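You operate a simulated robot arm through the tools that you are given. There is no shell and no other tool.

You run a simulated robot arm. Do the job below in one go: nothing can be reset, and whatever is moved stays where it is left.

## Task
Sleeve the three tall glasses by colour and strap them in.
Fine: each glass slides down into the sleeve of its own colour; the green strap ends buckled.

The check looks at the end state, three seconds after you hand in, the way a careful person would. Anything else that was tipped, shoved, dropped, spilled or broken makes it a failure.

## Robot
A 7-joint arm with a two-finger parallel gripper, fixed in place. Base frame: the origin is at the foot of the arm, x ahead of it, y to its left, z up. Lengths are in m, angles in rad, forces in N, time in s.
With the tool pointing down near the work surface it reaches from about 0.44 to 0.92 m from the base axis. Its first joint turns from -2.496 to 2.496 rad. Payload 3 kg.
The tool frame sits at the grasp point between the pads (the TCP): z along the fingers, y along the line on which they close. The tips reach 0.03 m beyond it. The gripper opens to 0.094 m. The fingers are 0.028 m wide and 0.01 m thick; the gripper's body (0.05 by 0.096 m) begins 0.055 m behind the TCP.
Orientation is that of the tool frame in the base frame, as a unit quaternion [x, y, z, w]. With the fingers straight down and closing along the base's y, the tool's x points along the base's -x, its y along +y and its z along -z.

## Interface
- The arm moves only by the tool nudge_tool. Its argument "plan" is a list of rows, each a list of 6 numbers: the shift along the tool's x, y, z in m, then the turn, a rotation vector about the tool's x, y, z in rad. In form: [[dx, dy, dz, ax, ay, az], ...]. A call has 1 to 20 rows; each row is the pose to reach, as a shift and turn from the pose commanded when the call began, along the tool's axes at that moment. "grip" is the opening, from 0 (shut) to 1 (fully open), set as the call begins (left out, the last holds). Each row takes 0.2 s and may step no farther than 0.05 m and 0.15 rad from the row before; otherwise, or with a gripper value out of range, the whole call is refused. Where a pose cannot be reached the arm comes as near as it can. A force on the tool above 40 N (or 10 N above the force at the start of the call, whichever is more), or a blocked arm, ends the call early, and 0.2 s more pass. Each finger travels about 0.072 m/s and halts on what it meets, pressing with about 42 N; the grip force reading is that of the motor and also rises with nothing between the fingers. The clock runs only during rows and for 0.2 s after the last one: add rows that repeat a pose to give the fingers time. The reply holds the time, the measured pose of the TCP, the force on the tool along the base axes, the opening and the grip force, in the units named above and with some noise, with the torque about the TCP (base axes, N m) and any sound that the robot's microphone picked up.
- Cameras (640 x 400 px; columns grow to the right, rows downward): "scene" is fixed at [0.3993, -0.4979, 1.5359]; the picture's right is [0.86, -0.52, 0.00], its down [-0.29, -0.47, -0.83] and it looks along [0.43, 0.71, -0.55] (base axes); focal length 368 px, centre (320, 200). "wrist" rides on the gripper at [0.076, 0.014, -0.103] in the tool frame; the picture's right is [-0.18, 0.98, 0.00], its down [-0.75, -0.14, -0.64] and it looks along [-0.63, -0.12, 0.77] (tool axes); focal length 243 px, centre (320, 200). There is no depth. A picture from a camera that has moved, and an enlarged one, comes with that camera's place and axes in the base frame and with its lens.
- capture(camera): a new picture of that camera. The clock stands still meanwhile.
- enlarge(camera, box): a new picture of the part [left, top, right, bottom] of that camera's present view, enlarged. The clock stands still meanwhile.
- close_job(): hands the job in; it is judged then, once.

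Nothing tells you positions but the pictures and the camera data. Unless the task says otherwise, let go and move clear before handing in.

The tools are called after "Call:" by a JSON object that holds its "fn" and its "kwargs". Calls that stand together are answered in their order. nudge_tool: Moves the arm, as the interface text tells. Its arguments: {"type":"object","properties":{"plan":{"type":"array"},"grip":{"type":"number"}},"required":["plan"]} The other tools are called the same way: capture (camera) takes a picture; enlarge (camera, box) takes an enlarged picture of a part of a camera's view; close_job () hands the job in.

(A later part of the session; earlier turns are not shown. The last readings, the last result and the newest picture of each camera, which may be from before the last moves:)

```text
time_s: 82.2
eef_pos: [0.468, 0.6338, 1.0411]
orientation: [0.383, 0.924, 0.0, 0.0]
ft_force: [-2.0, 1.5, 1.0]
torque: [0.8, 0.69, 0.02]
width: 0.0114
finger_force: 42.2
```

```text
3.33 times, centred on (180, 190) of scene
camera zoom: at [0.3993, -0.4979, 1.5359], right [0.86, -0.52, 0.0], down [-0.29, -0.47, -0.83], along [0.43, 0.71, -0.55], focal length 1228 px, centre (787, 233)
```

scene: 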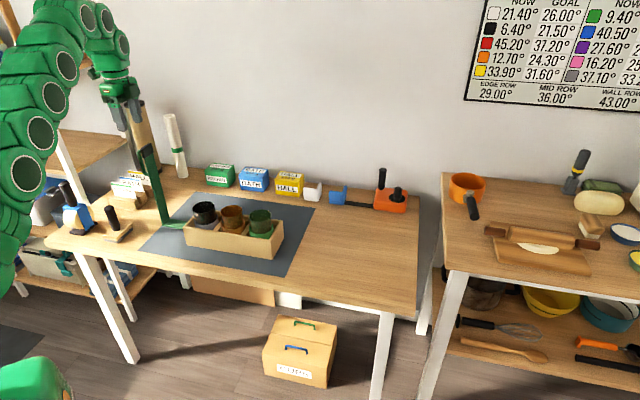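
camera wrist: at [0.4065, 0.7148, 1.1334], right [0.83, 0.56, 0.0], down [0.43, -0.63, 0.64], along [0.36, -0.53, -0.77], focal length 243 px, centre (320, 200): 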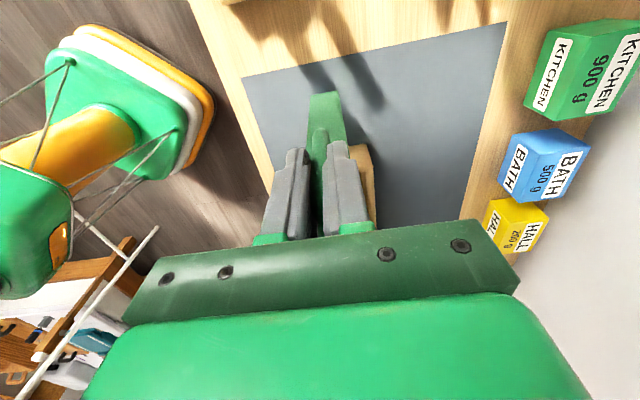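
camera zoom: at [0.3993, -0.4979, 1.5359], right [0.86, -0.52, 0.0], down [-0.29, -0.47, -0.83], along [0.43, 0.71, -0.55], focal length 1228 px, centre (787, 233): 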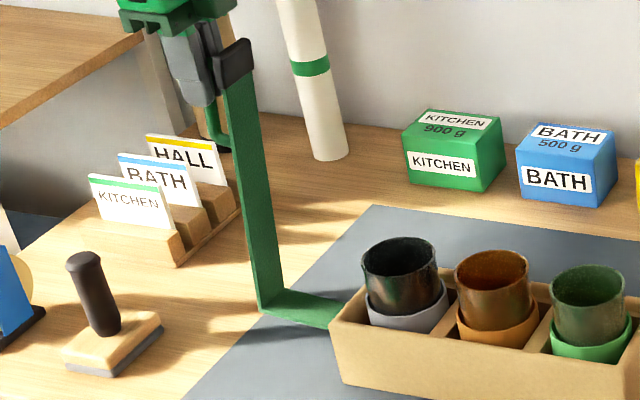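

The lower corner of the L seems not to have moved. I'll zoom in to see where it actually bends.

Call:
{"fn": "enlarge", "kwargs": {"camera": "scene", "box": [150, 190, 200, 240]}}

Call:
{"fn": "enlarge", "kwargs": {"camera": "scene", "box": [140, 135, 200, 240]}}

Call:
{"fn": "enlarge", "kwargs": {"camera": "wrist", "box": [220, 60, 420, 240]}}

```text
8.00 times, centred on (175, 215) of scene
camera zoom: at [0.3993, -0.4979, 1.5359], right [0.86, -0.52, 0.0], down [-0.29, -0.47, -0.83], along [0.43, 0.71, -0.55], focal length 2948 px, centre (1480, 80)
```

zoom: 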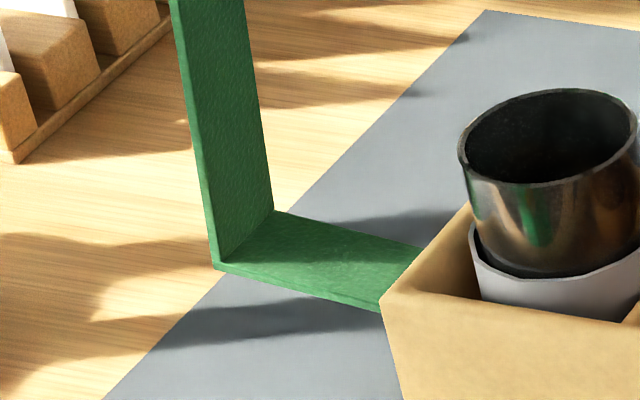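

```text
3.81 times, centred on (170, 188) of scene
camera zoom: at [0.3993, -0.4979, 1.5359], right [0.86, -0.52, 0.0], down [-0.29, -0.47, -0.83], along [0.43, 0.71, -0.55], focal length 1404 px, centre (891, 248)
```

zoom: 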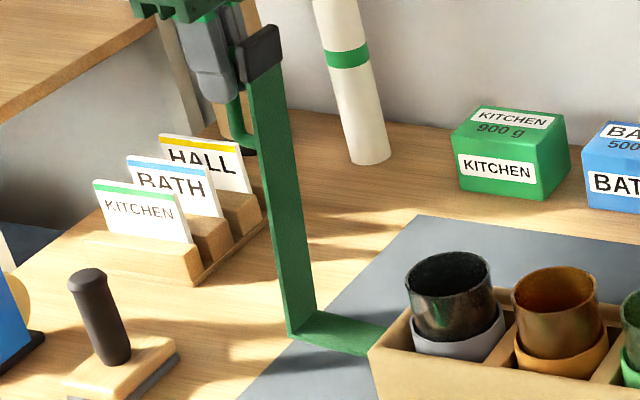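

```text
2.22 times, centred on (320, 150) of wrist
camera zoom: at [0.4246, 0.6969, 1.1455], right [0.83, 0.56, 0.0], down [0.43, -0.63, 0.64], along [0.36, -0.53, -0.77], focal length 539 px, centre (320, 311)
```

zoom: 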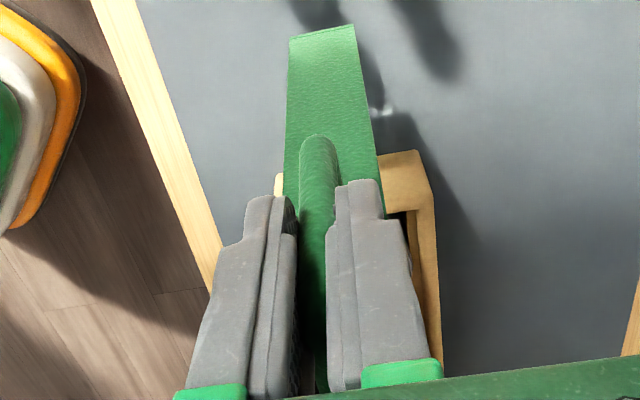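

The plate has in fact tilted up with the leg (the corner rose ~1 cm), confirming the hinge at the box end, and forces are low. I'll continue along the arc to 14°.

Call:
{"fn": "nudge_tool", "kwargs": {"plan": [[-0.0045, 0, -0.0018, 0, 0, 0], [-0.0089, 0, -0.0035, 0, 0, 0], [-0.0134, 0, -0.0051, 0, 0, 0], [-0.0179, 0, -0.0066, 0, 0, 0], [-0.0224, 0, -0.0081, 0, 0, 0], [-0.0269, 0, -0.0095, 0, 0, 0], [-0.0315, 0, -0.0108, 0, 0, 0], [-0.0361, 0, -0.012, 0, 0, 0], [-0.0361, 0, -0.012, 0, 0, 0]]}}

Call:
{"fn": "enlarge", "kwargs": {"camera": "scene", "box": [120, 120, 260, 250]}}

```text
time_s: 84.2
eef_pos: [0.4938, 0.6074, 1.0538]
orientation: [0.383, 0.924, 0.001, 0.0]
ft_force: [-1.1, 1.0, 0.4]
torque: [0.56, 0.5, 0.01]
width: 0.0112
finger_force: 42.2
```

```text
3.08 times, centred on (190, 185) of scene
camera zoom: at [0.3993, -0.4979, 1.5359], right [0.86, -0.52, 0.0], down [-0.29, -0.47, -0.83], along [0.43, 0.71, -0.55], focal length 1134 px, centre (720, 246)
```

zoom: 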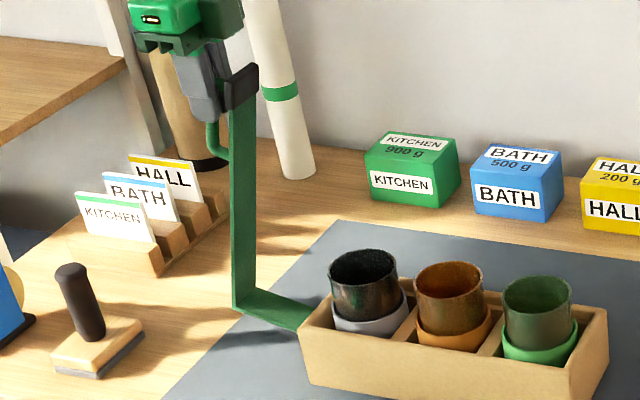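

The whole L rotates as expected with about 1.5 N. I'll continue to 30°.

Call:
{"fn": "nudge_tool", "kwargs": {"plan": [[-0.0046, 0, -0.0012, 0, 0, 0], [-0.0093, 0, -0.0022, 0, 0, 0], [-0.0186, 0, -0.0041, 0, 0, 0], [-0.028, 0, -0.0056, 0, 0, 0], [-0.0374, 0, -0.0069, 0, 0, 0], [-0.0469, 0, -0.0077, 0, 0, 0], [-0.0564, 0, -0.0083, 0, 0, 0], [-0.0659, 0, -0.0085, 0, 0, 0], [-0.0755, 0, -0.0084, 0, 0, 0], [-0.0755, 0, -0.0084, 0, 0, 0]]}}

Call:
{"fn": "enlarge", "kwargs": {"camera": "scene", "box": [120, 120, 260, 250]}}

Call:
{"fn": "capture", "kwargs": {"camera": "wrist"}}

```text
time_s: 86.4
eef_pos: [0.5472, 0.5545, 1.0642]
orientation: [0.382, 0.924, 0.0, 0.0]
ft_force: [0.3, -0.1, -5.0]
torque: [0.16, 0.16, -0.02]
width: 0.0114
finger_force: 41.6
```

```text
3.08 times, centred on (190, 185) of scene
camera zoom: at [0.3993, -0.4979, 1.5359], right [0.86, -0.52, 0.0], down [-0.29, -0.47, -0.83], along [0.43, 0.71, -0.55], focal length 1134 px, centre (720, 246)
```

zoom: 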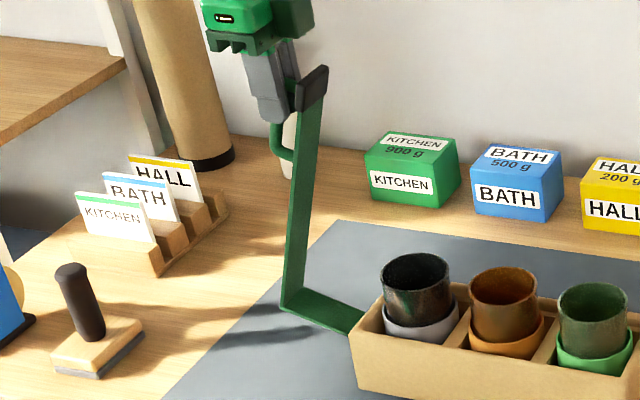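

```text
taken
camera wrist: at [0.5039, 0.6178, 1.1662], right [0.83, 0.56, 0.0], down [0.43, -0.63, 0.64], along [0.36, -0.53, -0.77], focal length 243 px, centre (320, 200)
```

wrist: 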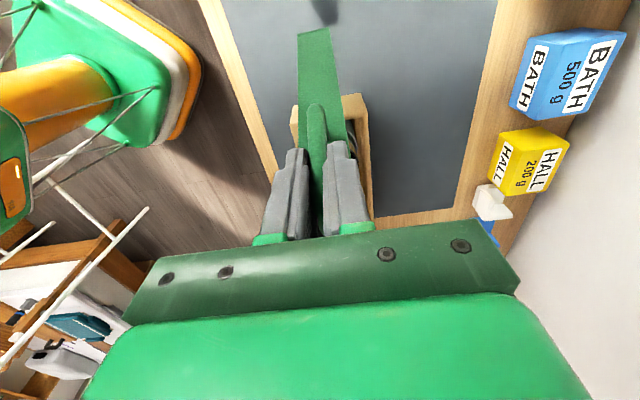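

The last segment dragged the box itself along the mat, so I stop here. I'll look closely at the box, glasses and strap before doing anything else.

Call:
{"fn": "capture", "kwargs": {"camera": "scene"}}

Call:
{"fn": "enlarge", "kwargs": {"camera": "scene", "box": [180, 190, 320, 270]}}

Call:
{"fn": "enlarge", "kwargs": {"camera": "scene", "box": [150, 130, 230, 240]}}

Call:
{"fn": "enlarge", "kwargs": {"camera": "wrist", "box": [240, 10, 400, 170]}}

```text
taken
```

scene: 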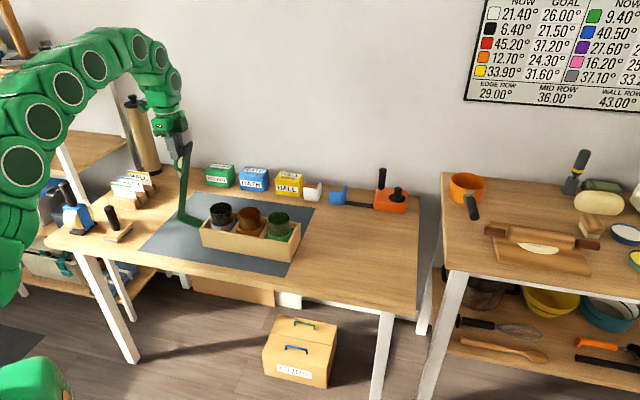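

```text
4.57 times, centred on (250, 230) of scene
camera zoom: at [0.3993, -0.4979, 1.5359], right [0.86, -0.52, 0.0], down [-0.29, -0.47, -0.83], along [0.43, 0.71, -0.55], focal length 1684 px, centre (640, 63)
```

zoom: 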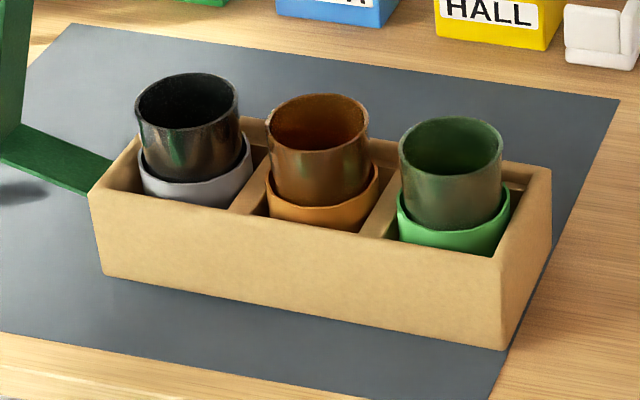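

```text
3.64 times, centred on (190, 185) of scene
camera zoom: at [0.3993, -0.4979, 1.5359], right [0.86, -0.52, 0.0], down [-0.29, -0.47, -0.83], along [0.43, 0.71, -0.55], focal length 1340 px, centre (793, 254)
```

zoom: 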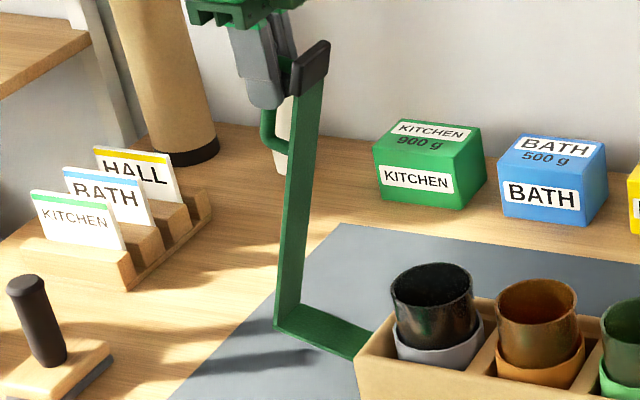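

```text
2.50 times, centred on (320, 90) of wrist
camera zoom: at [0.5039, 0.6178, 1.1662], right [0.83, 0.56, 0.0], down [0.43, -0.63, 0.64], along [0.36, -0.53, -0.77], focal length 606 px, centre (320, 475)
```

zoom: 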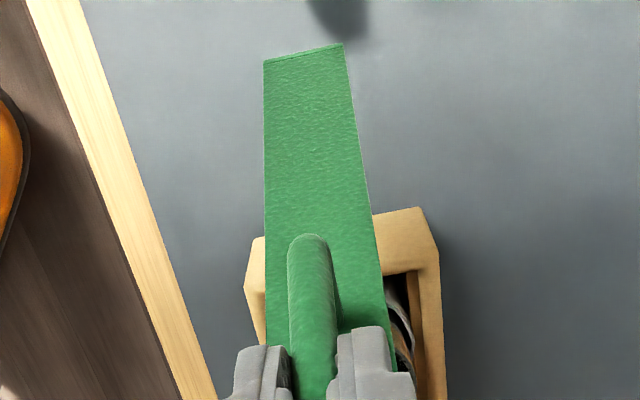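

The glasses are fine, but the box slid ~5 cm along its own axis; I'll restore it afterwards. I need to understand why the strap stopped rotating, so I'll look closely at the grip.

Call:
{"fn": "enlarge", "kwargs": {"camera": "scene", "box": [165, 125, 205, 165]}}

Call:
{"fn": "enlarge", "kwargs": {"camera": "scene", "box": [165, 195, 215, 245]}}

Call:
{"fn": "enlarge", "kwargs": {"camera": "wrist", "box": [260, 100, 380, 240]}}

```text
10.00 times, centred on (185, 145) of scene
camera zoom: at [0.3993, -0.4979, 1.5359], right [0.86, -0.52, 0.0], down [-0.29, -0.47, -0.83], along [0.43, 0.71, -0.55], focal length 3684 px, centre (1670, 750)
```

zoom: 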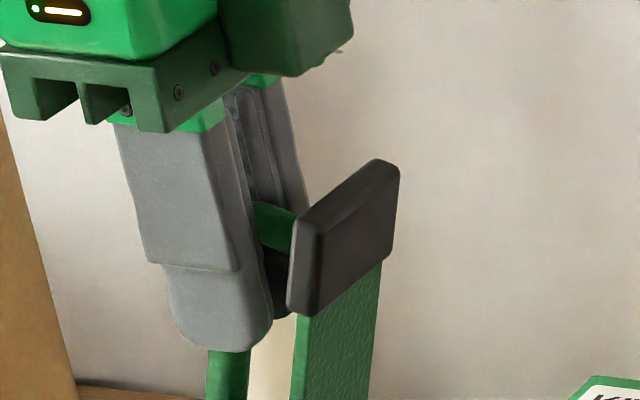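

```text
8.00 times, centred on (190, 220) of scene
camera zoom: at [0.3993, -0.4979, 1.5359], right [0.86, -0.52, 0.0], down [-0.29, -0.47, -0.83], along [0.43, 0.71, -0.55], focal length 2948 px, centre (1360, 40)
```

zoom: 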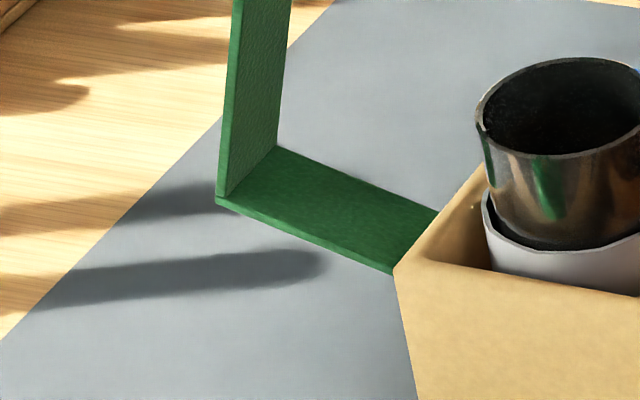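

```text
2.86 times, centred on (320, 170) of wrist
camera zoom: at [0.5039, 0.6178, 1.1662], right [0.83, 0.56, 0.0], down [0.43, -0.63, 0.64], along [0.36, -0.53, -0.77], focal length 693 px, centre (320, 286)
```

zoom: 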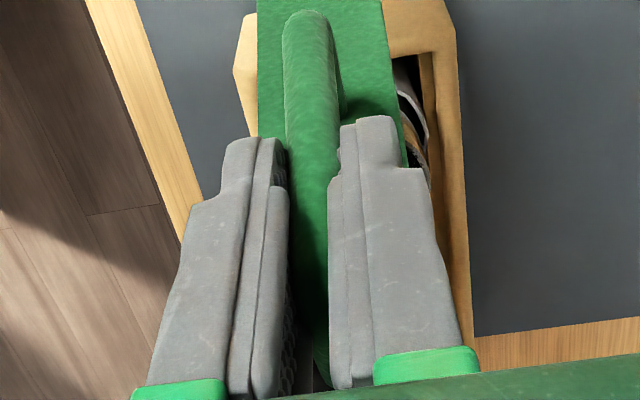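

The strap has only rotated ~17°; the pinch's pivot friction dragged the light box instead. I'll open the gripper fully and see whether the strap holds its angle by itself or falls back.

Call:
{"fn": "nudge_tool", "kwargs": {"plan": [[0, 0, 0, 0, 0, 0], [0, 0, 0, 0, 0, 0], [0, 0, 0, 0, 0, 0], [0, 0, 0, 0, 0, 0]], "grip": 1}}

Call:
{"fn": "enlarge", "kwargs": {"camera": "scene", "box": [120, 120, 260, 250]}}

Call:
{"fn": "capture", "kwargs": {"camera": "wrist"}}

```text
time_s: 87.4
eef_pos: [0.5474, 0.5553, 1.0638]
orientation: [0.383, 0.924, 0.001, 0.0]
ft_force: [0.1, -0.6, 0.0]
torque: [0.0, -0.02, 0.01]
width: 0.0942
finger_force: 0.0
```

```text
3.08 times, centred on (190, 185) of scene
camera zoom: at [0.3993, -0.4979, 1.5359], right [0.86, -0.52, 0.0], down [-0.29, -0.47, -0.83], along [0.43, 0.71, -0.55], focal length 1134 px, centre (720, 246)
```

zoom: 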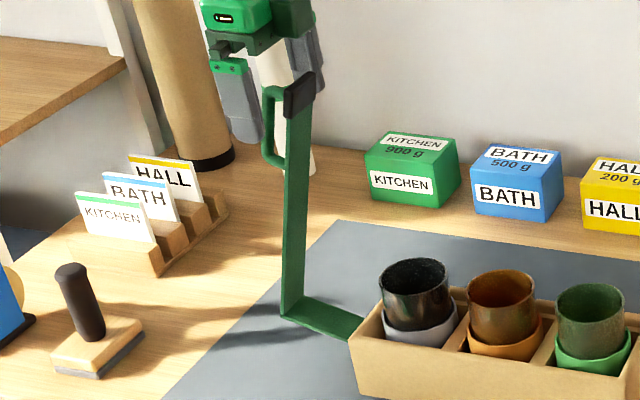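

```text
taken
camera wrist: at [0.5035, 0.618, 1.1663], right [0.83, 0.56, 0.0], down [0.43, -0.63, 0.64], along [0.36, -0.53, -0.77], focal length 243 px, centre (320, 200)
```

wrist: 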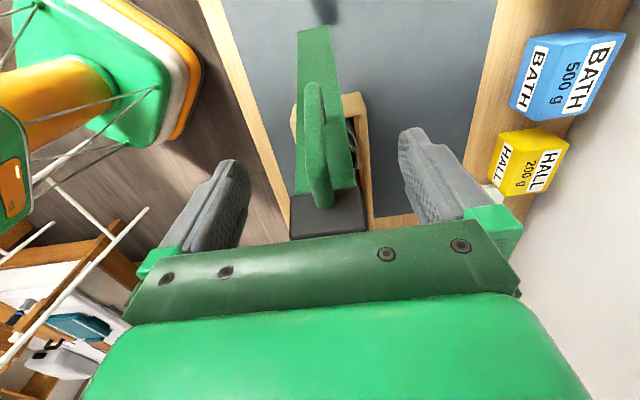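

It moved back only slightly. I'll wait a second and look again, to tell friction-holding from slow falling.

Call:
{"fn": "nudge_tool", "kwargs": {"plan": [[0, 0, 0, 0, 0, 0], [0, 0, 0, 0, 0, 0], [0, 0, 0, 0, 0, 0], [0, 0, 0, 0, 0, 0], [0, 0, 0, 0, 0, 0]]}}

Call:
{"fn": "enlarge", "kwargs": {"camera": "scene", "box": [120, 120, 260, 250]}}

```text
time_s: 88.6
eef_pos: [0.5482, 0.5553, 1.0635]
orientation: [0.383, 0.924, 0.0, 0.0]
ft_force: [0.9, 0.9, -0.3]
torque: [0.03, -0.01, -0.04]
width: 0.094
finger_force: 0.0
```

```text
3.08 times, centred on (190, 185) of scene
camera zoom: at [0.3993, -0.4979, 1.5359], right [0.86, -0.52, 0.0], down [-0.29, -0.47, -0.83], along [0.43, 0.71, -0.55], focal length 1134 px, centre (720, 246)
```

zoom: 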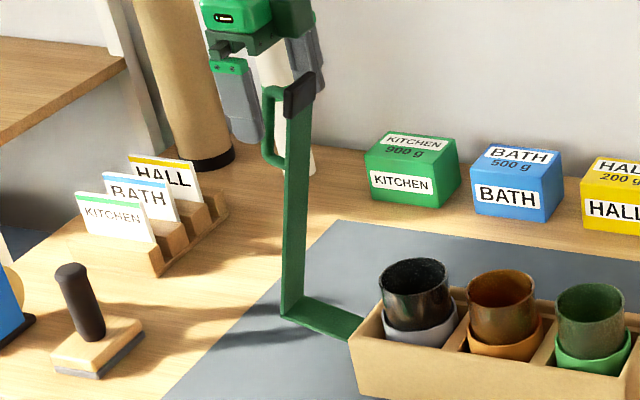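

The strap holds its angle by hinge friction, so nothing will fall and I can close it with gentle pushes instead of a pinch. First I'll retract upward, then re-measure the box so I can slide it back to where it was.

Call:
{"fn": "nudge_tool", "kwargs": {"plan": [[0, 0, -0.03, 0, 0, 0], [0, 0, -0.06, 0, 0, 0], [0, 0, -0.09, 0, 0, 0], [0, 0, -0.09, 0, 0, 0]]}}

Call:
{"fn": "nudge_tool", "kwargs": {"plan": [[-0.04, 0, 0, 0, 0, 0], [-0.085, 0, 0, 0, 0, 0], [-0.13, 0, 0.01, 0, 0, 0], [-0.175, 0, 0.02, 0, 0, 0], [-0.2, 0, 0.03, 0, 0, 0], [-0.2, 0, 0.03, 0, 0, 0]]}}

Call:
{"fn": "capture", "kwargs": {"camera": "wrist"}}

Call:
{"fn": "capture", "kwargs": {"camera": "scene"}}

```text
time_s: 89.6
eef_pos: [0.5448, 0.5541, 1.1535]
orientation: [0.382, 0.924, 0.0, 0.0]
ft_force: [0.1, -0.3, -0.7]
torque: [0.0, -0.01, 0.0]
width: 0.0942
finger_force: 0.1
```

```text
time_s: 91.0
eef_pos: [0.6891, 0.4127, 1.1233]
orientation: [0.383, 0.924, 0.0, 0.0]
ft_force: [-0.1, -0.6, -1.7]
torque: [0.02, 0.0, 0.0]
width: 0.0944
finger_force: 0.1
```

```text
taken
camera wrist: at [0.6452, 0.4757, 1.2256], right [0.83, 0.56, 0.0], down [0.43, -0.63, 0.64], along [0.36, -0.53, -0.77], focal length 243 px, centre (320, 200)
```

wrist: 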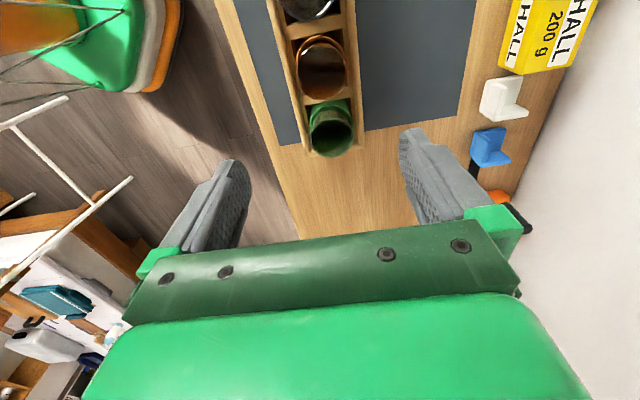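

```text
taken
```

scene: 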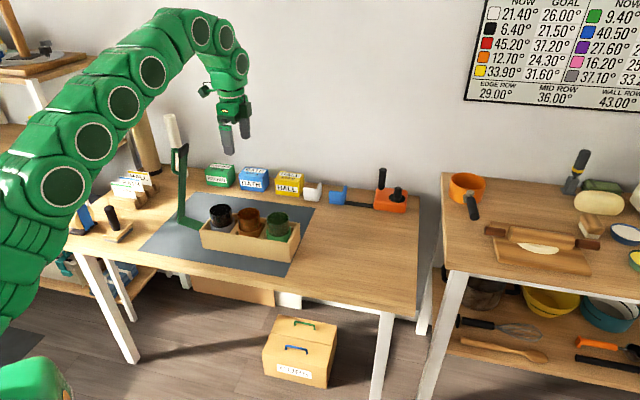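

Call:
{"fn": "enlarge", "kwargs": {"camera": "wrist", "box": [250, 0, 400, 170]}}

Call:
{"fn": "enlarge", "kwargs": {"camera": "scene", "box": [140, 130, 320, 280]}}

```text
2.35 times, centred on (325, 85) of wrist
camera zoom: at [0.6452, 0.4757, 1.2256], right [0.83, 0.56, 0.0], down [0.43, -0.63, 0.64], along [0.36, -0.53, -0.77], focal length 571 px, centre (308, 471)
```

zoom: 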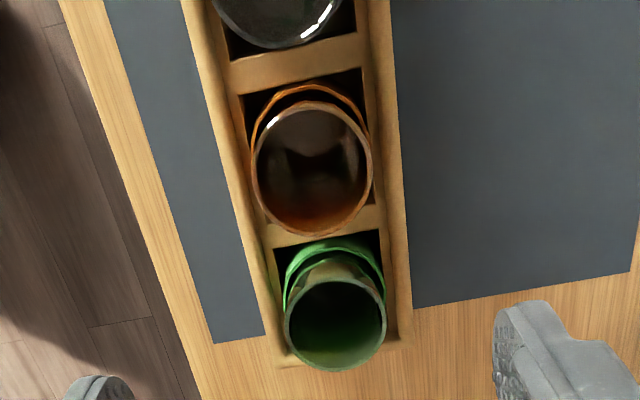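

```text
2.67 times, centred on (230, 205) of scene
camera zoom: at [0.3993, -0.4979, 1.5359], right [0.86, -0.52, 0.0], down [-0.29, -0.47, -0.83], along [0.43, 0.71, -0.55], focal length 982 px, centre (560, 187)
```

zoom: 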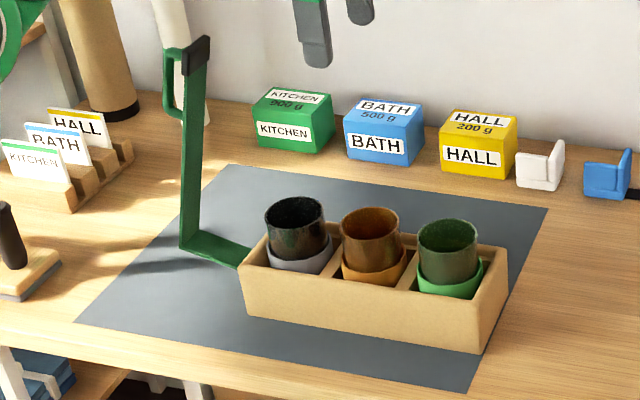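

The box has slid about 56 mm straight along its axis, with no rotation and the glasses unaffected. I'll close the gripper, come down just beyond its right end, and push it gently back. That will also tell me its sliding friction.

Call:
{"fn": "nudge_tool", "kwargs": {"plan": [[-0.04, 0.0, 0.02, 0, 0, 0], [-0.08, 0.0, 0.045, 0, 0, 0], [-0.12, 0.0, 0.07, 0, 0, 0], [-0.16, 0.001, 0.098, 0, 0, 0], [-0.2, 0.001, 0.125, 0, 0, 0], [-0.206, 0.001, 0.135, 0, 0, 0], [-0.206, 0.001, 0.135, 0, 0, 0]], "grip": 0}}

Call:
{"fn": "nudge_tool", "kwargs": {"plan": [[0, 0, 0.04, 0, 0, 0], [0, 0, 0.08, 0, 0, 0], [0, 0, 0.12, 0, 0, 0], [0, 0, 0.15, 0, 0, 0], [0, 0, 0.165, 0, 0, 0], [0, 0, 0.165, 0, 0, 0]]}}

Call:
{"fn": "capture", "kwargs": {"camera": "wrist"}}

Call:
{"fn": "enlarge", "kwargs": {"camera": "scene", "box": [180, 170, 340, 290]}}

```text
time_s: 92.6
eef_pos: [0.8347, 0.2678, 0.9871]
orientation: [0.383, 0.924, 0.0, 0.0]
ft_force: [0.4, -0.2, -0.6]
torque: [-0.02, 0.0, 0.0]
width: 0.0001
finger_force: 33.4
```

```text
time_s: 94.0
eef_pos: [0.835, 0.2689, 0.8222]
orientation: [0.383, 0.924, -0.001, -0.001]
ft_force: [0.2, 0.6, -0.1]
torque: [-0.01, -0.02, -0.04]
width: 0.0
finger_force: 33.1
```

```text
taken
camera wrist: at [0.7906, 0.3315, 0.9252], right [0.83, 0.56, 0.0], down [0.43, -0.63, 0.64], along [0.36, -0.53, -0.77], focal length 243 px, centre (320, 200)
```

wrist: 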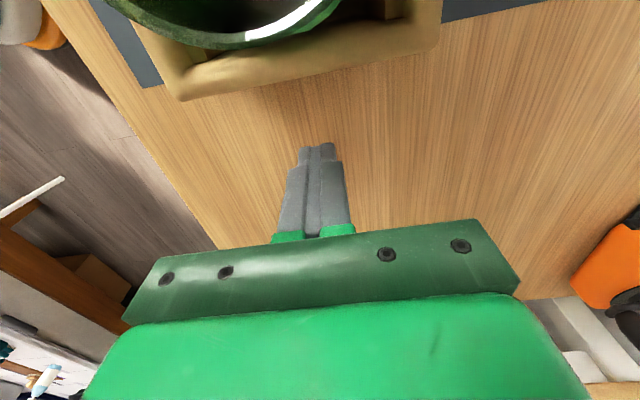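

```text
3.33 times, centred on (260, 230) of scene
camera zoom: at [0.3993, -0.4979, 1.5359], right [0.86, -0.52, 0.0], down [-0.29, -0.47, -0.83], along [0.43, 0.71, -0.55], focal length 1228 px, centre (520, 100)
```

zoom: 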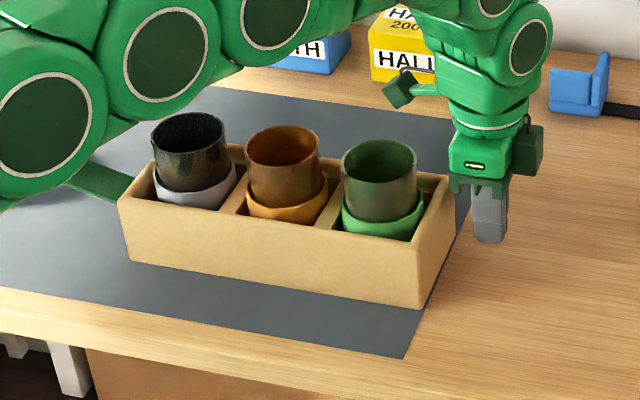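

The closed fingers are just beyond the box's right end at mid-width. I'll approach slowly toward contact.

Call:
{"fn": "nudge_tool", "kwargs": {"plan": [[0.01, 0, 0, 0, 0, 0], [0.02, 0, 0, 0, 0, 0], [0.028, 0, 0, 0, 0, 0], [0.034, 0, 0, 0, 0, 0], [0.034, 0, 0, 0, 0, 0]]}}

Call:
{"fn": "capture", "kwargs": {"camera": "wrist"}}

```text
time_s: 95.2
eef_pos: [0.8106, 0.2933, 0.8229]
orientation: [0.383, 0.924, 0.0, 0.0]
ft_force: [-0.1, 0.6, -0.4]
torque: [-0.03, 0.04, -0.02]
width: 0.0
finger_force: 32.8
```

```text
taken
camera wrist: at [0.7666, 0.3556, 0.9258], right [0.83, 0.56, 0.0], down [0.43, -0.63, 0.64], along [0.36, -0.53, -0.77], focal length 243 px, centre (320, 200)
```

wrist: 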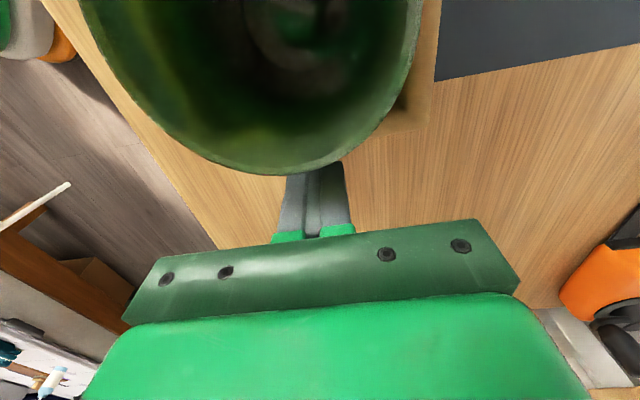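

Call:
{"fn": "nudge_tool", "kwargs": {"plan": [[0.004, 0, 0, 0, 0, 0], [0.008, 0, 0, 0, 0, 0], [0.012, 0, 0, 0, 0, 0], [0.016, 0, 0, 0, 0, 0]]}}

Call:
{"fn": "enlarge", "kwargs": {"camera": "scene", "box": [180, 170, 340, 290]}}

```text
time_s: 96.2
eef_pos: [0.7983, 0.3047, 0.8231]
orientation: [0.383, 0.924, -0.001, 0.001]
ft_force: [4.5, -3.6, -1.3]
torque: [-0.13, -0.03, 0.01]
width: 0.0
finger_force: 33.3
```

```text
3.33 times, centred on (260, 230) of scene
camera zoom: at [0.3993, -0.4979, 1.5359], right [0.86, -0.52, 0.0], down [-0.29, -0.47, -0.83], along [0.43, 0.71, -0.55], focal length 1228 px, centre (520, 100)
```

zoom: 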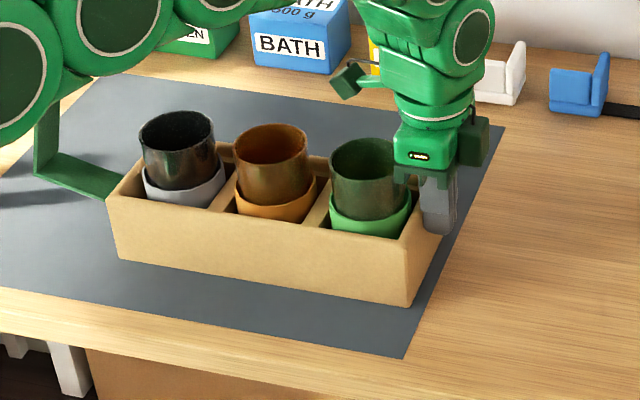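

The box slides back with about 5.7 N of friction. I'll continue gently for most of the remaining distance.

Call:
{"fn": "nudge_tool", "kwargs": {"plan": [[0.004, 0, 0, 0, 0, 0], [0.008, 0, 0, 0, 0, 0], [0.012, 0, 0, 0, 0, 0], [0.016, 0, 0, 0, 0, 0], [0.02, 0, 0, 0, 0, 0], [0.024, 0, 0, 0, 0, 0], [0.028, 0, 0, 0, 0, 0], [0.032, 0, 0, 0, 0, 0], [0.036, 0, 0, 0, 0, 0], [0.039, 0, 0, 0, 0, 0]]}}

Call:
{"fn": "enlarge", "kwargs": {"camera": "scene", "box": [150, 170, 310, 290]}}

Call:
{"fn": "capture", "kwargs": {"camera": "wrist"}}

```text
time_s: 98.4
eef_pos: [0.7714, 0.3323, 0.8234]
orientation: [0.382, 0.924, 0.001, 0.0]
ft_force: [3.5, -4.3, -0.4]
torque: [-0.06, -0.13, -0.01]
width: 0.0
finger_force: 33.3
```

```text
3.33 times, centred on (230, 230) of scene
camera zoom: at [0.3993, -0.4979, 1.5359], right [0.86, -0.52, 0.0], down [-0.29, -0.47, -0.83], along [0.43, 0.71, -0.55], focal length 1228 px, centre (620, 100)
```

zoom: 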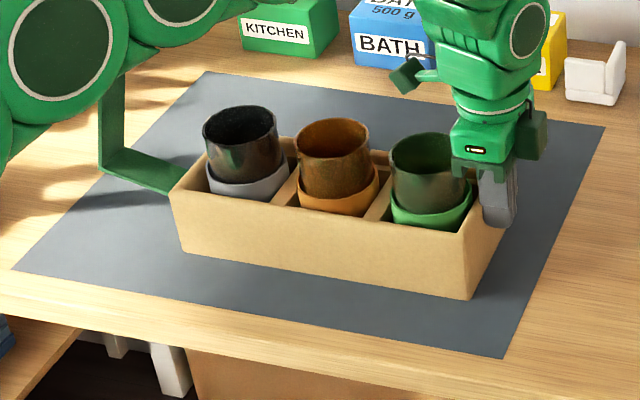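

```text
taken
camera wrist: at [0.7279, 0.3943, 0.9264], right [0.83, 0.56, 0.0], down [0.43, -0.63, 0.64], along [0.36, -0.53, -0.77], focal length 243 px, centre (320, 200)
```

wrist: 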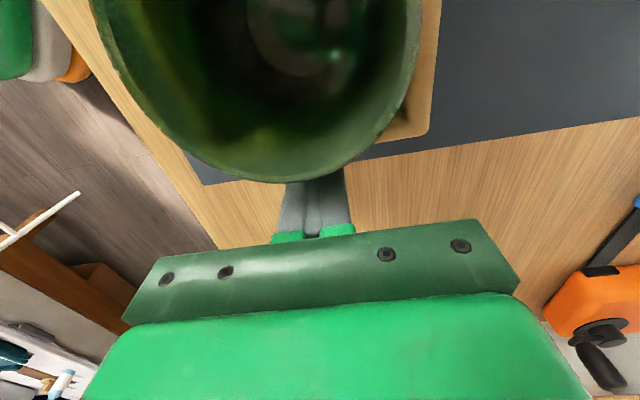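

Call:
{"fn": "nudge_tool", "kwargs": {"plan": [[0.003, 0, 0, 0, 0, 0], [0.006, 0, 0, 0, 0, 0], [0.008, 0, 0, 0, 0, 0], [0.008, 0, 0, 0, 0, 0]]}}

Call:
{"fn": "enlarge", "kwargs": {"camera": "scene", "box": [165, 195, 295, 270]}}

```text
time_s: 99.4
eef_pos: [0.7681, 0.3377, 0.8231]
orientation: [0.382, 0.924, 0.0, 0.0]
ft_force: [8.6, -4.2, 4.8]
torque: [0.03, -0.1, -0.01]
width: 0.0
finger_force: 32.8
```

```text
4.92 times, centred on (230, 232) of scene
camera zoom: at [0.3993, -0.4979, 1.5359], right [0.86, -0.52, 0.0], down [-0.29, -0.47, -0.83], along [0.43, 0.71, -0.55], focal length 1814 px, centre (763, 40)
```

zoom: 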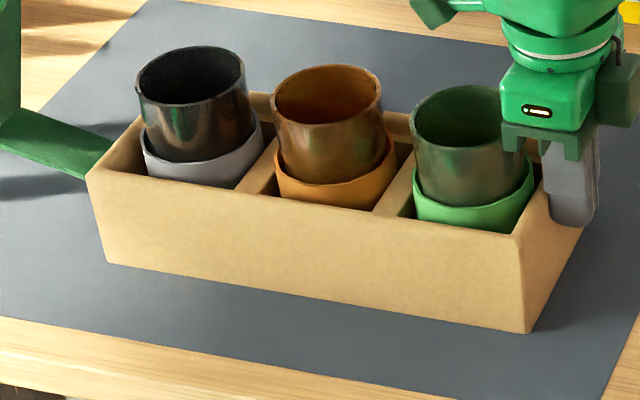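

The box corners now match their original pixels exactly. I'll back away from it and then lift.

Call:
{"fn": "nudge_tool", "kwargs": {"plan": [[-0.004, 0, 0, 0, 0, 0], [-0.012, 0, 0, 0, 0, 0], [-0.03, 0, 0, 0, 0, 0], [-0.05, 0, -0.01, 0, 0, 0], [-0.06, 0, -0.04, 0, 0, 0], [-0.06, 0, -0.08, 0, 0, 0], [-0.06, 0, -0.12, 0, 0, 0], [-0.06, 0, -0.12, 0, 0, 0]]}}

Call:
{"fn": "enlarge", "kwargs": {"camera": "scene", "box": [165, 195, 295, 270]}}

Call:
{"fn": "enlarge", "kwargs": {"camera": "scene", "box": [120, 130, 320, 270]}}

```text
time_s: 101.2
eef_pos: [0.8084, 0.2977, 0.9419]
orientation: [0.382, 0.924, 0.0, -0.001]
ft_force: [-0.5, -0.5, -0.3]
torque: [-0.01, 0.04, 0.01]
width: 0.0003
finger_force: 32.9
```

```text
4.92 times, centred on (230, 232) of scene
camera zoom: at [0.3993, -0.4979, 1.5359], right [0.86, -0.52, 0.0], down [-0.29, -0.47, -0.83], along [0.43, 0.71, -0.55], focal length 1814 px, centre (763, 40)
```

zoom: 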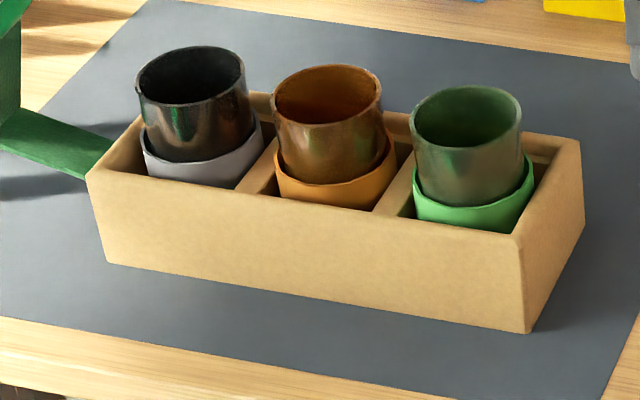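

```text
2.86 times, centred on (220, 200) of scene
camera zoom: at [0.3993, -0.4979, 1.5359], right [0.86, -0.52, 0.0], down [-0.29, -0.47, -0.83], along [0.43, 0.71, -0.55], focal length 1053 px, centre (606, 200)
```

zoom: 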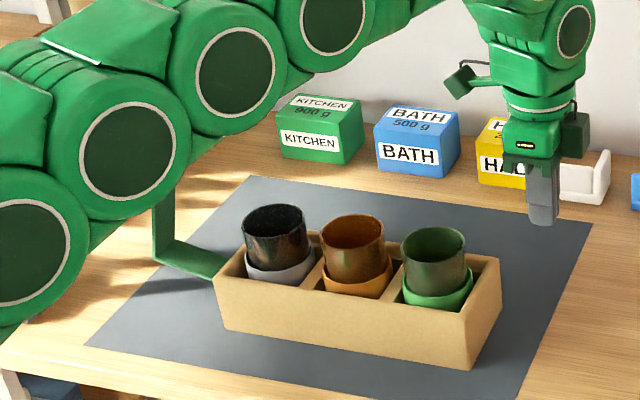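

The box is back where it started and the glasses are untouched. Now I'll close the strap by pushing with the closed fingertips on its outer side. I'll go up and around to the strap's outer side (+m), above the handle.

Call:
{"fn": "nudge_tool", "kwargs": {"plan": [[0.028, -0.0105, -0.0345, 0, 0, 0], [0.0555, -0.021, -0.069, 0, 0, 0], [0.083, -0.0315, -0.1035, 0, 0, 0], [0.111, -0.042, -0.138, 0, 0, 0], [0.151, -0.05, -0.152, 0, 0, 0], [0.191, -0.058, -0.166, 0, 0, 0], [0.231, -0.066, -0.18, 0, 0, 0], [0.271, -0.074, -0.194, 0, 0, 0], [0.311, -0.082, -0.208, 0, 0, 0], [0.356, -0.082, -0.208, 0, 0, 0], [0.401, -0.082, -0.208, 0, 0, 0], [0.446, -0.082, -0.208, 0, 0, 0], [0.491, -0.082, -0.208, 0, 0, 0], [0.521, -0.082, -0.208, 0, 0, 0], [0.521, -0.042, -0.198, 0, 0, 0], [0.521, -0.002, -0.188, 0, 0, 0], [0.521, -0.002, -0.188, 0, 0, 0]]}}

Call:
{"fn": "capture", "kwargs": {"camera": "wrist"}}

Call:
{"fn": "enlarge", "kwargs": {"camera": "scene", "box": [100, 80, 260, 250]}}

```text
time_s: 104.8
eef_pos: [0.4395, 0.6614, 1.1311]
orientation: [0.383, 0.924, 0.0, 0.0]
ft_force: [0.9, -0.3, -1.5]
torque: [0.01, 0.04, -0.01]
width: 0.0
finger_force: 33.0
```

```text
taken
camera wrist: at [0.3953, 0.7254, 1.2343], right [0.83, 0.56, 0.0], down [0.43, -0.63, 0.64], along [0.36, -0.53, -0.77], focal length 243 px, centre (320, 200)
```

wrist: 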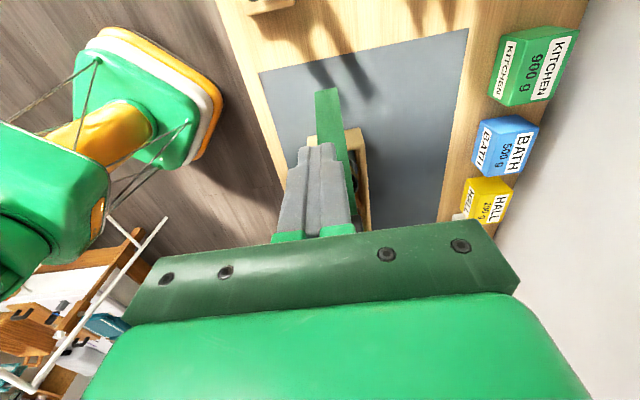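

```text
2.35 times, centred on (180, 165) of scene
camera zoom: at [0.3993, -0.4979, 1.5359], right [0.86, -0.52, 0.0], down [-0.29, -0.47, -0.83], along [0.43, 0.71, -0.55], focal length 867 px, centre (649, 282)
```

zoom: 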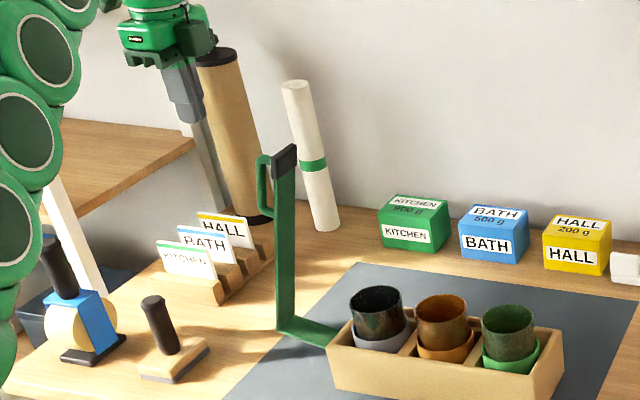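

I'm on the strap's outer side. I'll lower so the fingertips are level with the top of the handle, then approach.

Call:
{"fn": "nudge_tool", "kwargs": {"plan": [[0, 0.002, 0.02, 0, 0, 0], [0, 0.002, 0.045, 0, 0, 0], [0, 0.002, 0.066, 0, 0, 0], [-0.02, 0.002, 0.066, 0, 0, 0], [-0.035, 0.002, 0.066, 0, 0, 0], [-0.045, 0.002, 0.066, 0, 0, 0], [-0.052, 0.002, 0.066, 0, 0, 0], [-0.052, 0.002, 0.066, 0, 0, 0]]}}

Call:
{"fn": "enlarge", "kwargs": {"camera": "scene", "box": [130, 110, 210, 180]}}

Call:
{"fn": "capture", "kwargs": {"camera": "wrist"}}

```text
time_s: 106.6
eef_pos: [0.477, 0.6265, 1.065]
orientation: [0.382, 0.924, 0.001, 0.0]
ft_force: [0.0, 0.2, -0.3]
torque: [0.0, -0.01, -0.02]
width: 0.0002
finger_force: 33.3
```

```text
5.71 times, centred on (170, 145) of scene
camera zoom: at [0.3993, -0.4979, 1.5359], right [0.86, -0.52, 0.0], down [-0.29, -0.47, -0.83], along [0.43, 0.71, -0.55], focal length 2105 px, centre (1177, 514)
```

zoom: 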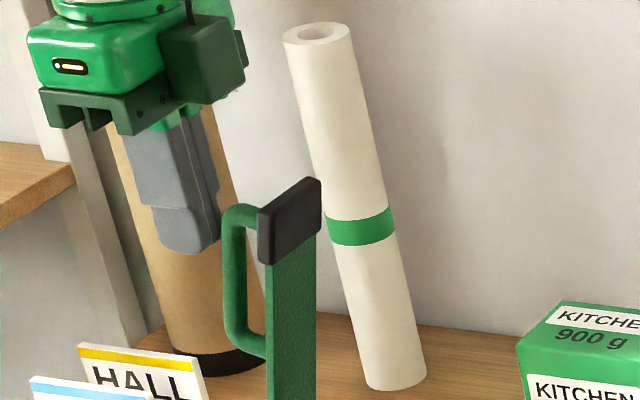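

```text
taken
camera wrist: at [0.4334, 0.6895, 1.1687], right [0.83, 0.56, 0.0], down [0.43, -0.63, 0.64], along [0.36, -0.53, -0.77], focal length 243 px, centre (320, 200)
```

wrist: 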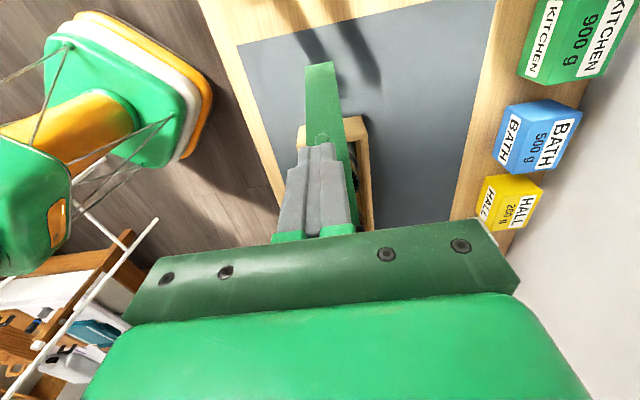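

The fingertips are just behind the handle's top. I'll push slowly along the hinge arc, about 8° first, and check that the box stays put.

Call:
{"fn": "nudge_tool", "kwargs": {"plan": [[-0.006, 0, 0, 0, 0, 0], [-0.012, 0, -0.0007, 0, 0, 0], [-0.0167, 0, -0.002, 0, 0, 0], [-0.0214, 0, -0.0034, 0, 0, 0], [-0.0261, 0, -0.0046, 0, 0, 0], [-0.0309, 0, -0.0058, 0, 0, 0], [-0.0357, 0, -0.0068, 0, 0, 0], [-0.0405, 0, -0.0077, 0, 0, 0], [-0.0453, 0, -0.0086, 0, 0, 0], [-0.0501, 0, -0.0094, 0, 0, 0]]}}

Call:
{"fn": "enlarge", "kwargs": {"camera": "scene", "box": [120, 120, 260, 250]}}

Call:
{"fn": "enlarge", "kwargs": {"camera": "scene", "box": [165, 195, 295, 270]}}

```text
time_s: 108.8
eef_pos: [0.5123, 0.5908, 1.0749]
orientation: [0.383, 0.924, 0.0, 0.0]
ft_force: [0.4, -0.4, -1.3]
torque: [0.01, -0.05, -0.01]
width: 0.0
finger_force: 33.0
```

```text
3.08 times, centred on (190, 185) of scene
camera zoom: at [0.3993, -0.4979, 1.5359], right [0.86, -0.52, 0.0], down [-0.29, -0.47, -0.83], along [0.43, 0.71, -0.55], focal length 1134 px, centre (720, 246)
```

zoom: 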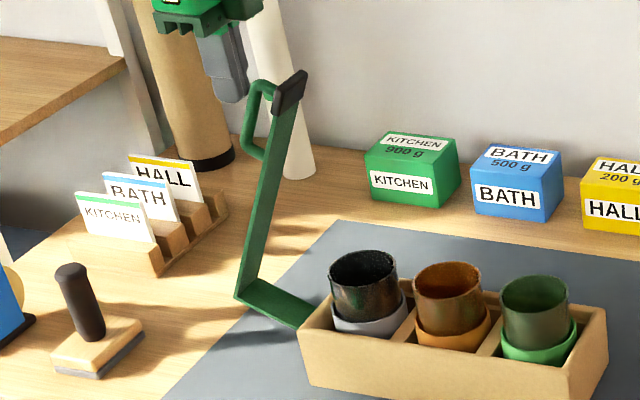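

```text
4.92 times, centred on (230, 232) of scene
camera zoom: at [0.3993, -0.4979, 1.5359], right [0.86, -0.52, 0.0], down [-0.29, -0.47, -0.83], along [0.43, 0.71, -0.55], focal length 1814 px, centre (763, 40)
```

zoom: 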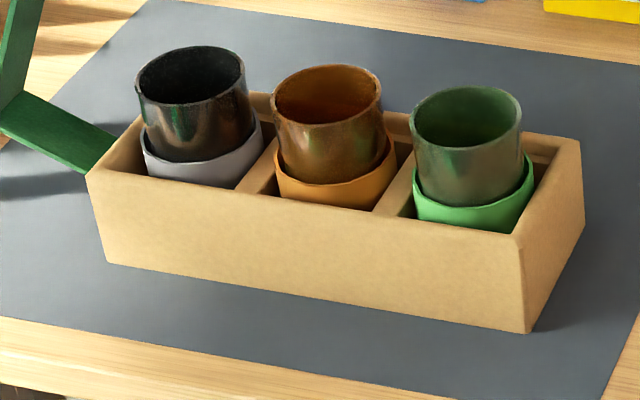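

It works: the strap rotated and the box did not move at all. I'll check whether the strap is stationary now.

Call:
{"fn": "nudge_tool", "kwargs": {"plan": [[0, 0, 0, 0, 0, 0], [0, 0, 0, 0, 0, 0], [0, 0, 0, 0, 0, 0]]}}

Call:
{"fn": "enlarge", "kwargs": {"camera": "scene", "box": [120, 120, 260, 250]}}

```text
time_s: 109.6
eef_pos: [0.5127, 0.5921, 1.0738]
orientation: [0.383, 0.924, 0.001, 0.0]
ft_force: [0.2, 0.5, -0.5]
torque: [0.02, -0.04, 0.02]
width: 0.0001
finger_force: 33.4
```

```text
3.08 times, centred on (190, 185) of scene
camera zoom: at [0.3993, -0.4979, 1.5359], right [0.86, -0.52, 0.0], down [-0.29, -0.47, -0.83], along [0.43, 0.71, -0.55], focal length 1134 px, centre (720, 246)
```

zoom: 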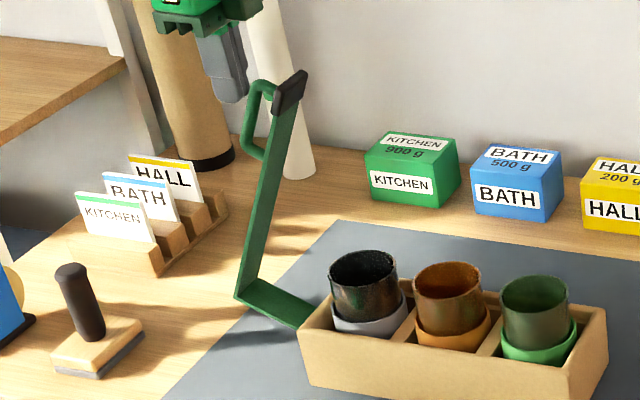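

The strap is stationary, held by its own hinge friction. I'll continue pushing along the arc to about 38°.

Call:
{"fn": "nudge_tool", "kwargs": {"plan": [[-0.0073, 0, -0.001, 0, 0, 0], [-0.0145, 0, -0.0019, 0, 0, 0], [-0.0218, 0, -0.0026, 0, 0, 0], [-0.0291, 0, -0.003, 0, 0, 0], [-0.0365, 0, -0.0033, 0, 0, 0], [-0.0438, 0, -0.0034, 0, 0, 0], [-0.0511, 0, -0.0033, 0, 0, 0], [-0.0584, 0, -0.0031, 0, 0, 0], [-0.0657, 0, -0.0026, 0, 0, 0], [-0.073, 0, -0.002, 0, 0, 0], [-0.0779, 0, -0.0014, 0, 0, 0]]}}

Call:
{"fn": "enlarge", "kwargs": {"camera": "scene", "box": [120, 120, 260, 250]}}

Call:
{"fn": "enlarge", "kwargs": {"camera": "scene", "box": [165, 195, 295, 270]}}

```text
time_s: 112.0
eef_pos: [0.5667, 0.536, 1.0751]
orientation: [0.383, 0.924, 0.0, 0.0]
ft_force: [0.0, 0.1, 0.7]
torque: [0.04, 0.01, -0.01]
width: 0.0001
finger_force: 33.0
```

```text
3.08 times, centred on (190, 185) of scene
camera zoom: at [0.3993, -0.4979, 1.5359], right [0.86, -0.52, 0.0], down [-0.29, -0.47, -0.83], along [0.43, 0.71, -0.55], focal length 1134 px, centre (720, 246)
```

zoom: 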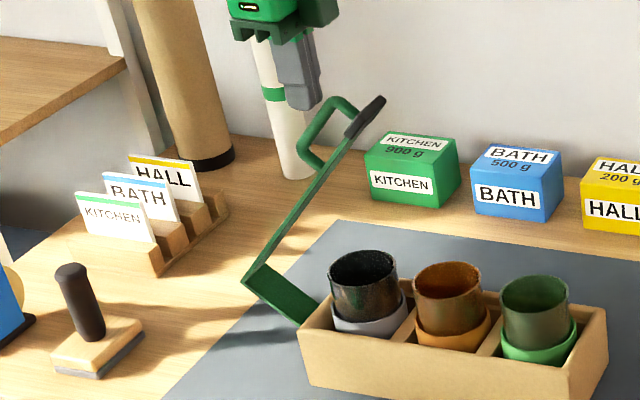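

```text
4.92 times, centred on (230, 232) of scene
camera zoom: at [0.3993, -0.4979, 1.5359], right [0.86, -0.52, 0.0], down [-0.29, -0.47, -0.83], along [0.43, 0.71, -0.55], focal length 1814 px, centre (763, 40)
```

zoom: 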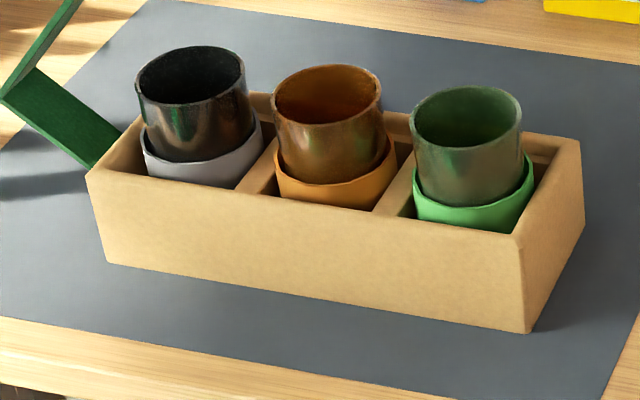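

The strap is at ~40° and the box is unmoved. I'll check it holds here, since this is about its balance point.

Call:
{"fn": "nudge_tool", "kwargs": {"plan": [[0, 0, 0, 0, 0, 0], [0, 0, 0, 0, 0, 0], [0, 0, 0, 0, 0, 0]]}}

Call:
{"fn": "enlarge", "kwargs": {"camera": "scene", "box": [120, 120, 260, 250]}}

Call:
{"fn": "capture", "kwargs": {"camera": "wrist"}}

```text
time_s: 112.8
eef_pos: [0.5677, 0.5358, 1.0757]
orientation: [0.383, 0.924, 0.0, 0.001]
ft_force: [-0.2, -0.4, 0.0]
torque: [-0.02, 0.0, 0.0]
width: 0.0
finger_force: 33.1
```

```text
3.08 times, centred on (190, 185) of scene
camera zoom: at [0.3993, -0.4979, 1.5359], right [0.86, -0.52, 0.0], down [-0.29, -0.47, -0.83], along [0.43, 0.71, -0.55], focal length 1134 px, centre (720, 246)
```

zoom: 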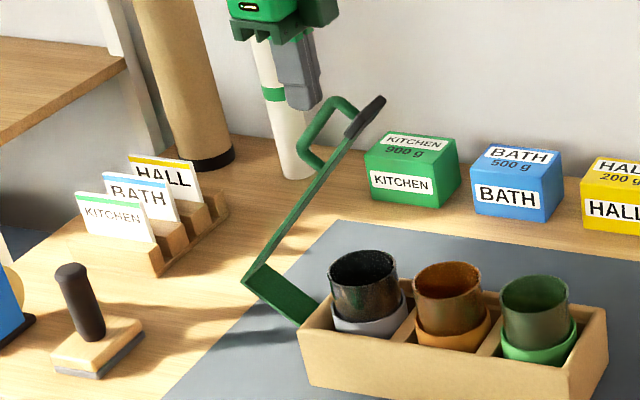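

```text
taken
camera wrist: at [0.5236, 0.5991, 1.1792], right [0.83, 0.56, 0.0], down [0.43, -0.63, 0.64], along [0.36, -0.53, -0.77], focal length 243 px, centre (320, 200)
```

wrist: 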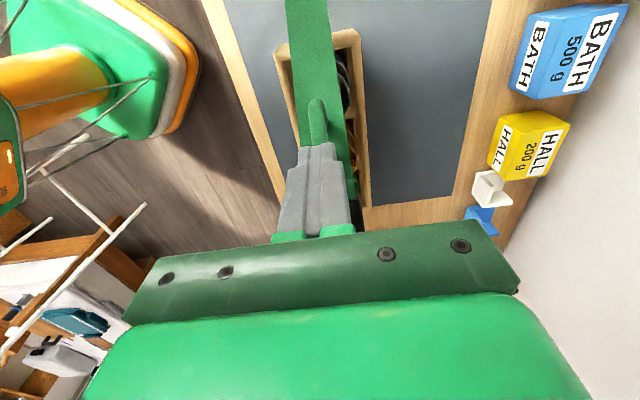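

It holds. Continuing the push along the arc, now curving downward, to about 54°.

Call:
{"fn": "nudge_tool", "kwargs": {"plan": [[-0.0049, 0, 0.0007, 0, 0, 0], [-0.0097, 0, 0.0014, 0, 0, 0], [-0.0145, 0, 0.0022, 0, 0, 0], [-0.0193, 0, 0.0031, 0, 0, 0], [-0.0241, 0, 0.0041, 0, 0, 0], [-0.0288, 0, 0.0051, 0, 0, 0], [-0.0336, 0, 0.0063, 0, 0, 0], [-0.0383, 0, 0.0075, 0, 0, 0], [-0.043, 0, 0.0088, 0, 0, 0], [-0.0476, 0, 0.0102, 0, 0, 0], [-0.0523, 0, 0.0117, 0, 0, 0], [-0.0569, 0, 0.0132, 0, 0, 0], [-0.0615, 0, 0.0148, 0, 0, 0], [-0.0661, 0, 0.0165, 0, 0, 0], [-0.0707, 0, 0.0183, 0, 0, 0], [-0.0753, 0, 0.0202, 0, 0, 0]]}}

Call:
{"fn": "enlarge", "kwargs": {"camera": "scene", "box": [140, 120, 280, 250]}}

Call:
{"fn": "enlarge", "kwargs": {"camera": "scene", "box": [165, 195, 295, 270]}}

```text
time_s: 116.2
eef_pos: [0.62, 0.4827, 1.0552]
orientation: [0.382, 0.924, 0.0, -0.001]
ft_force: [0.5, 0.1, 0.7]
torque: [0.01, -0.05, 0.02]
width: 0.0
finger_force: 33.1
```

```text
3.08 times, centred on (210, 185) of scene
camera zoom: at [0.3993, -0.4979, 1.5359], right [0.86, -0.52, 0.0], down [-0.29, -0.47, -0.83], along [0.43, 0.71, -0.55], focal length 1134 px, centre (658, 246)
```

zoom: 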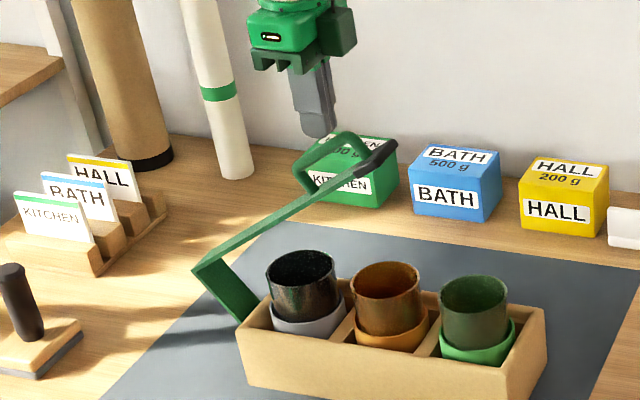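

```text
4.92 times, centred on (230, 232) of scene
camera zoom: at [0.3993, -0.4979, 1.5359], right [0.86, -0.52, 0.0], down [-0.29, -0.47, -0.83], along [0.43, 0.71, -0.55], focal length 1814 px, centre (763, 40)
```

zoom: 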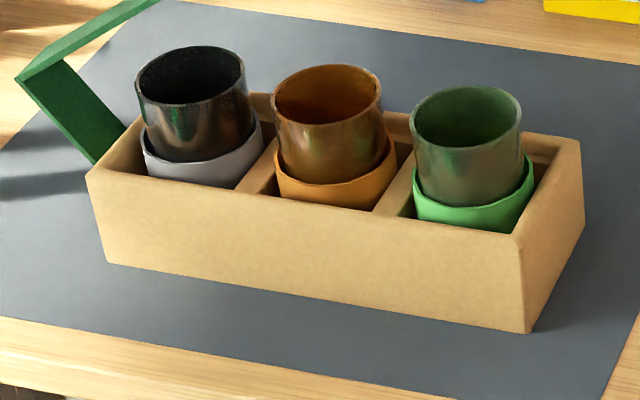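

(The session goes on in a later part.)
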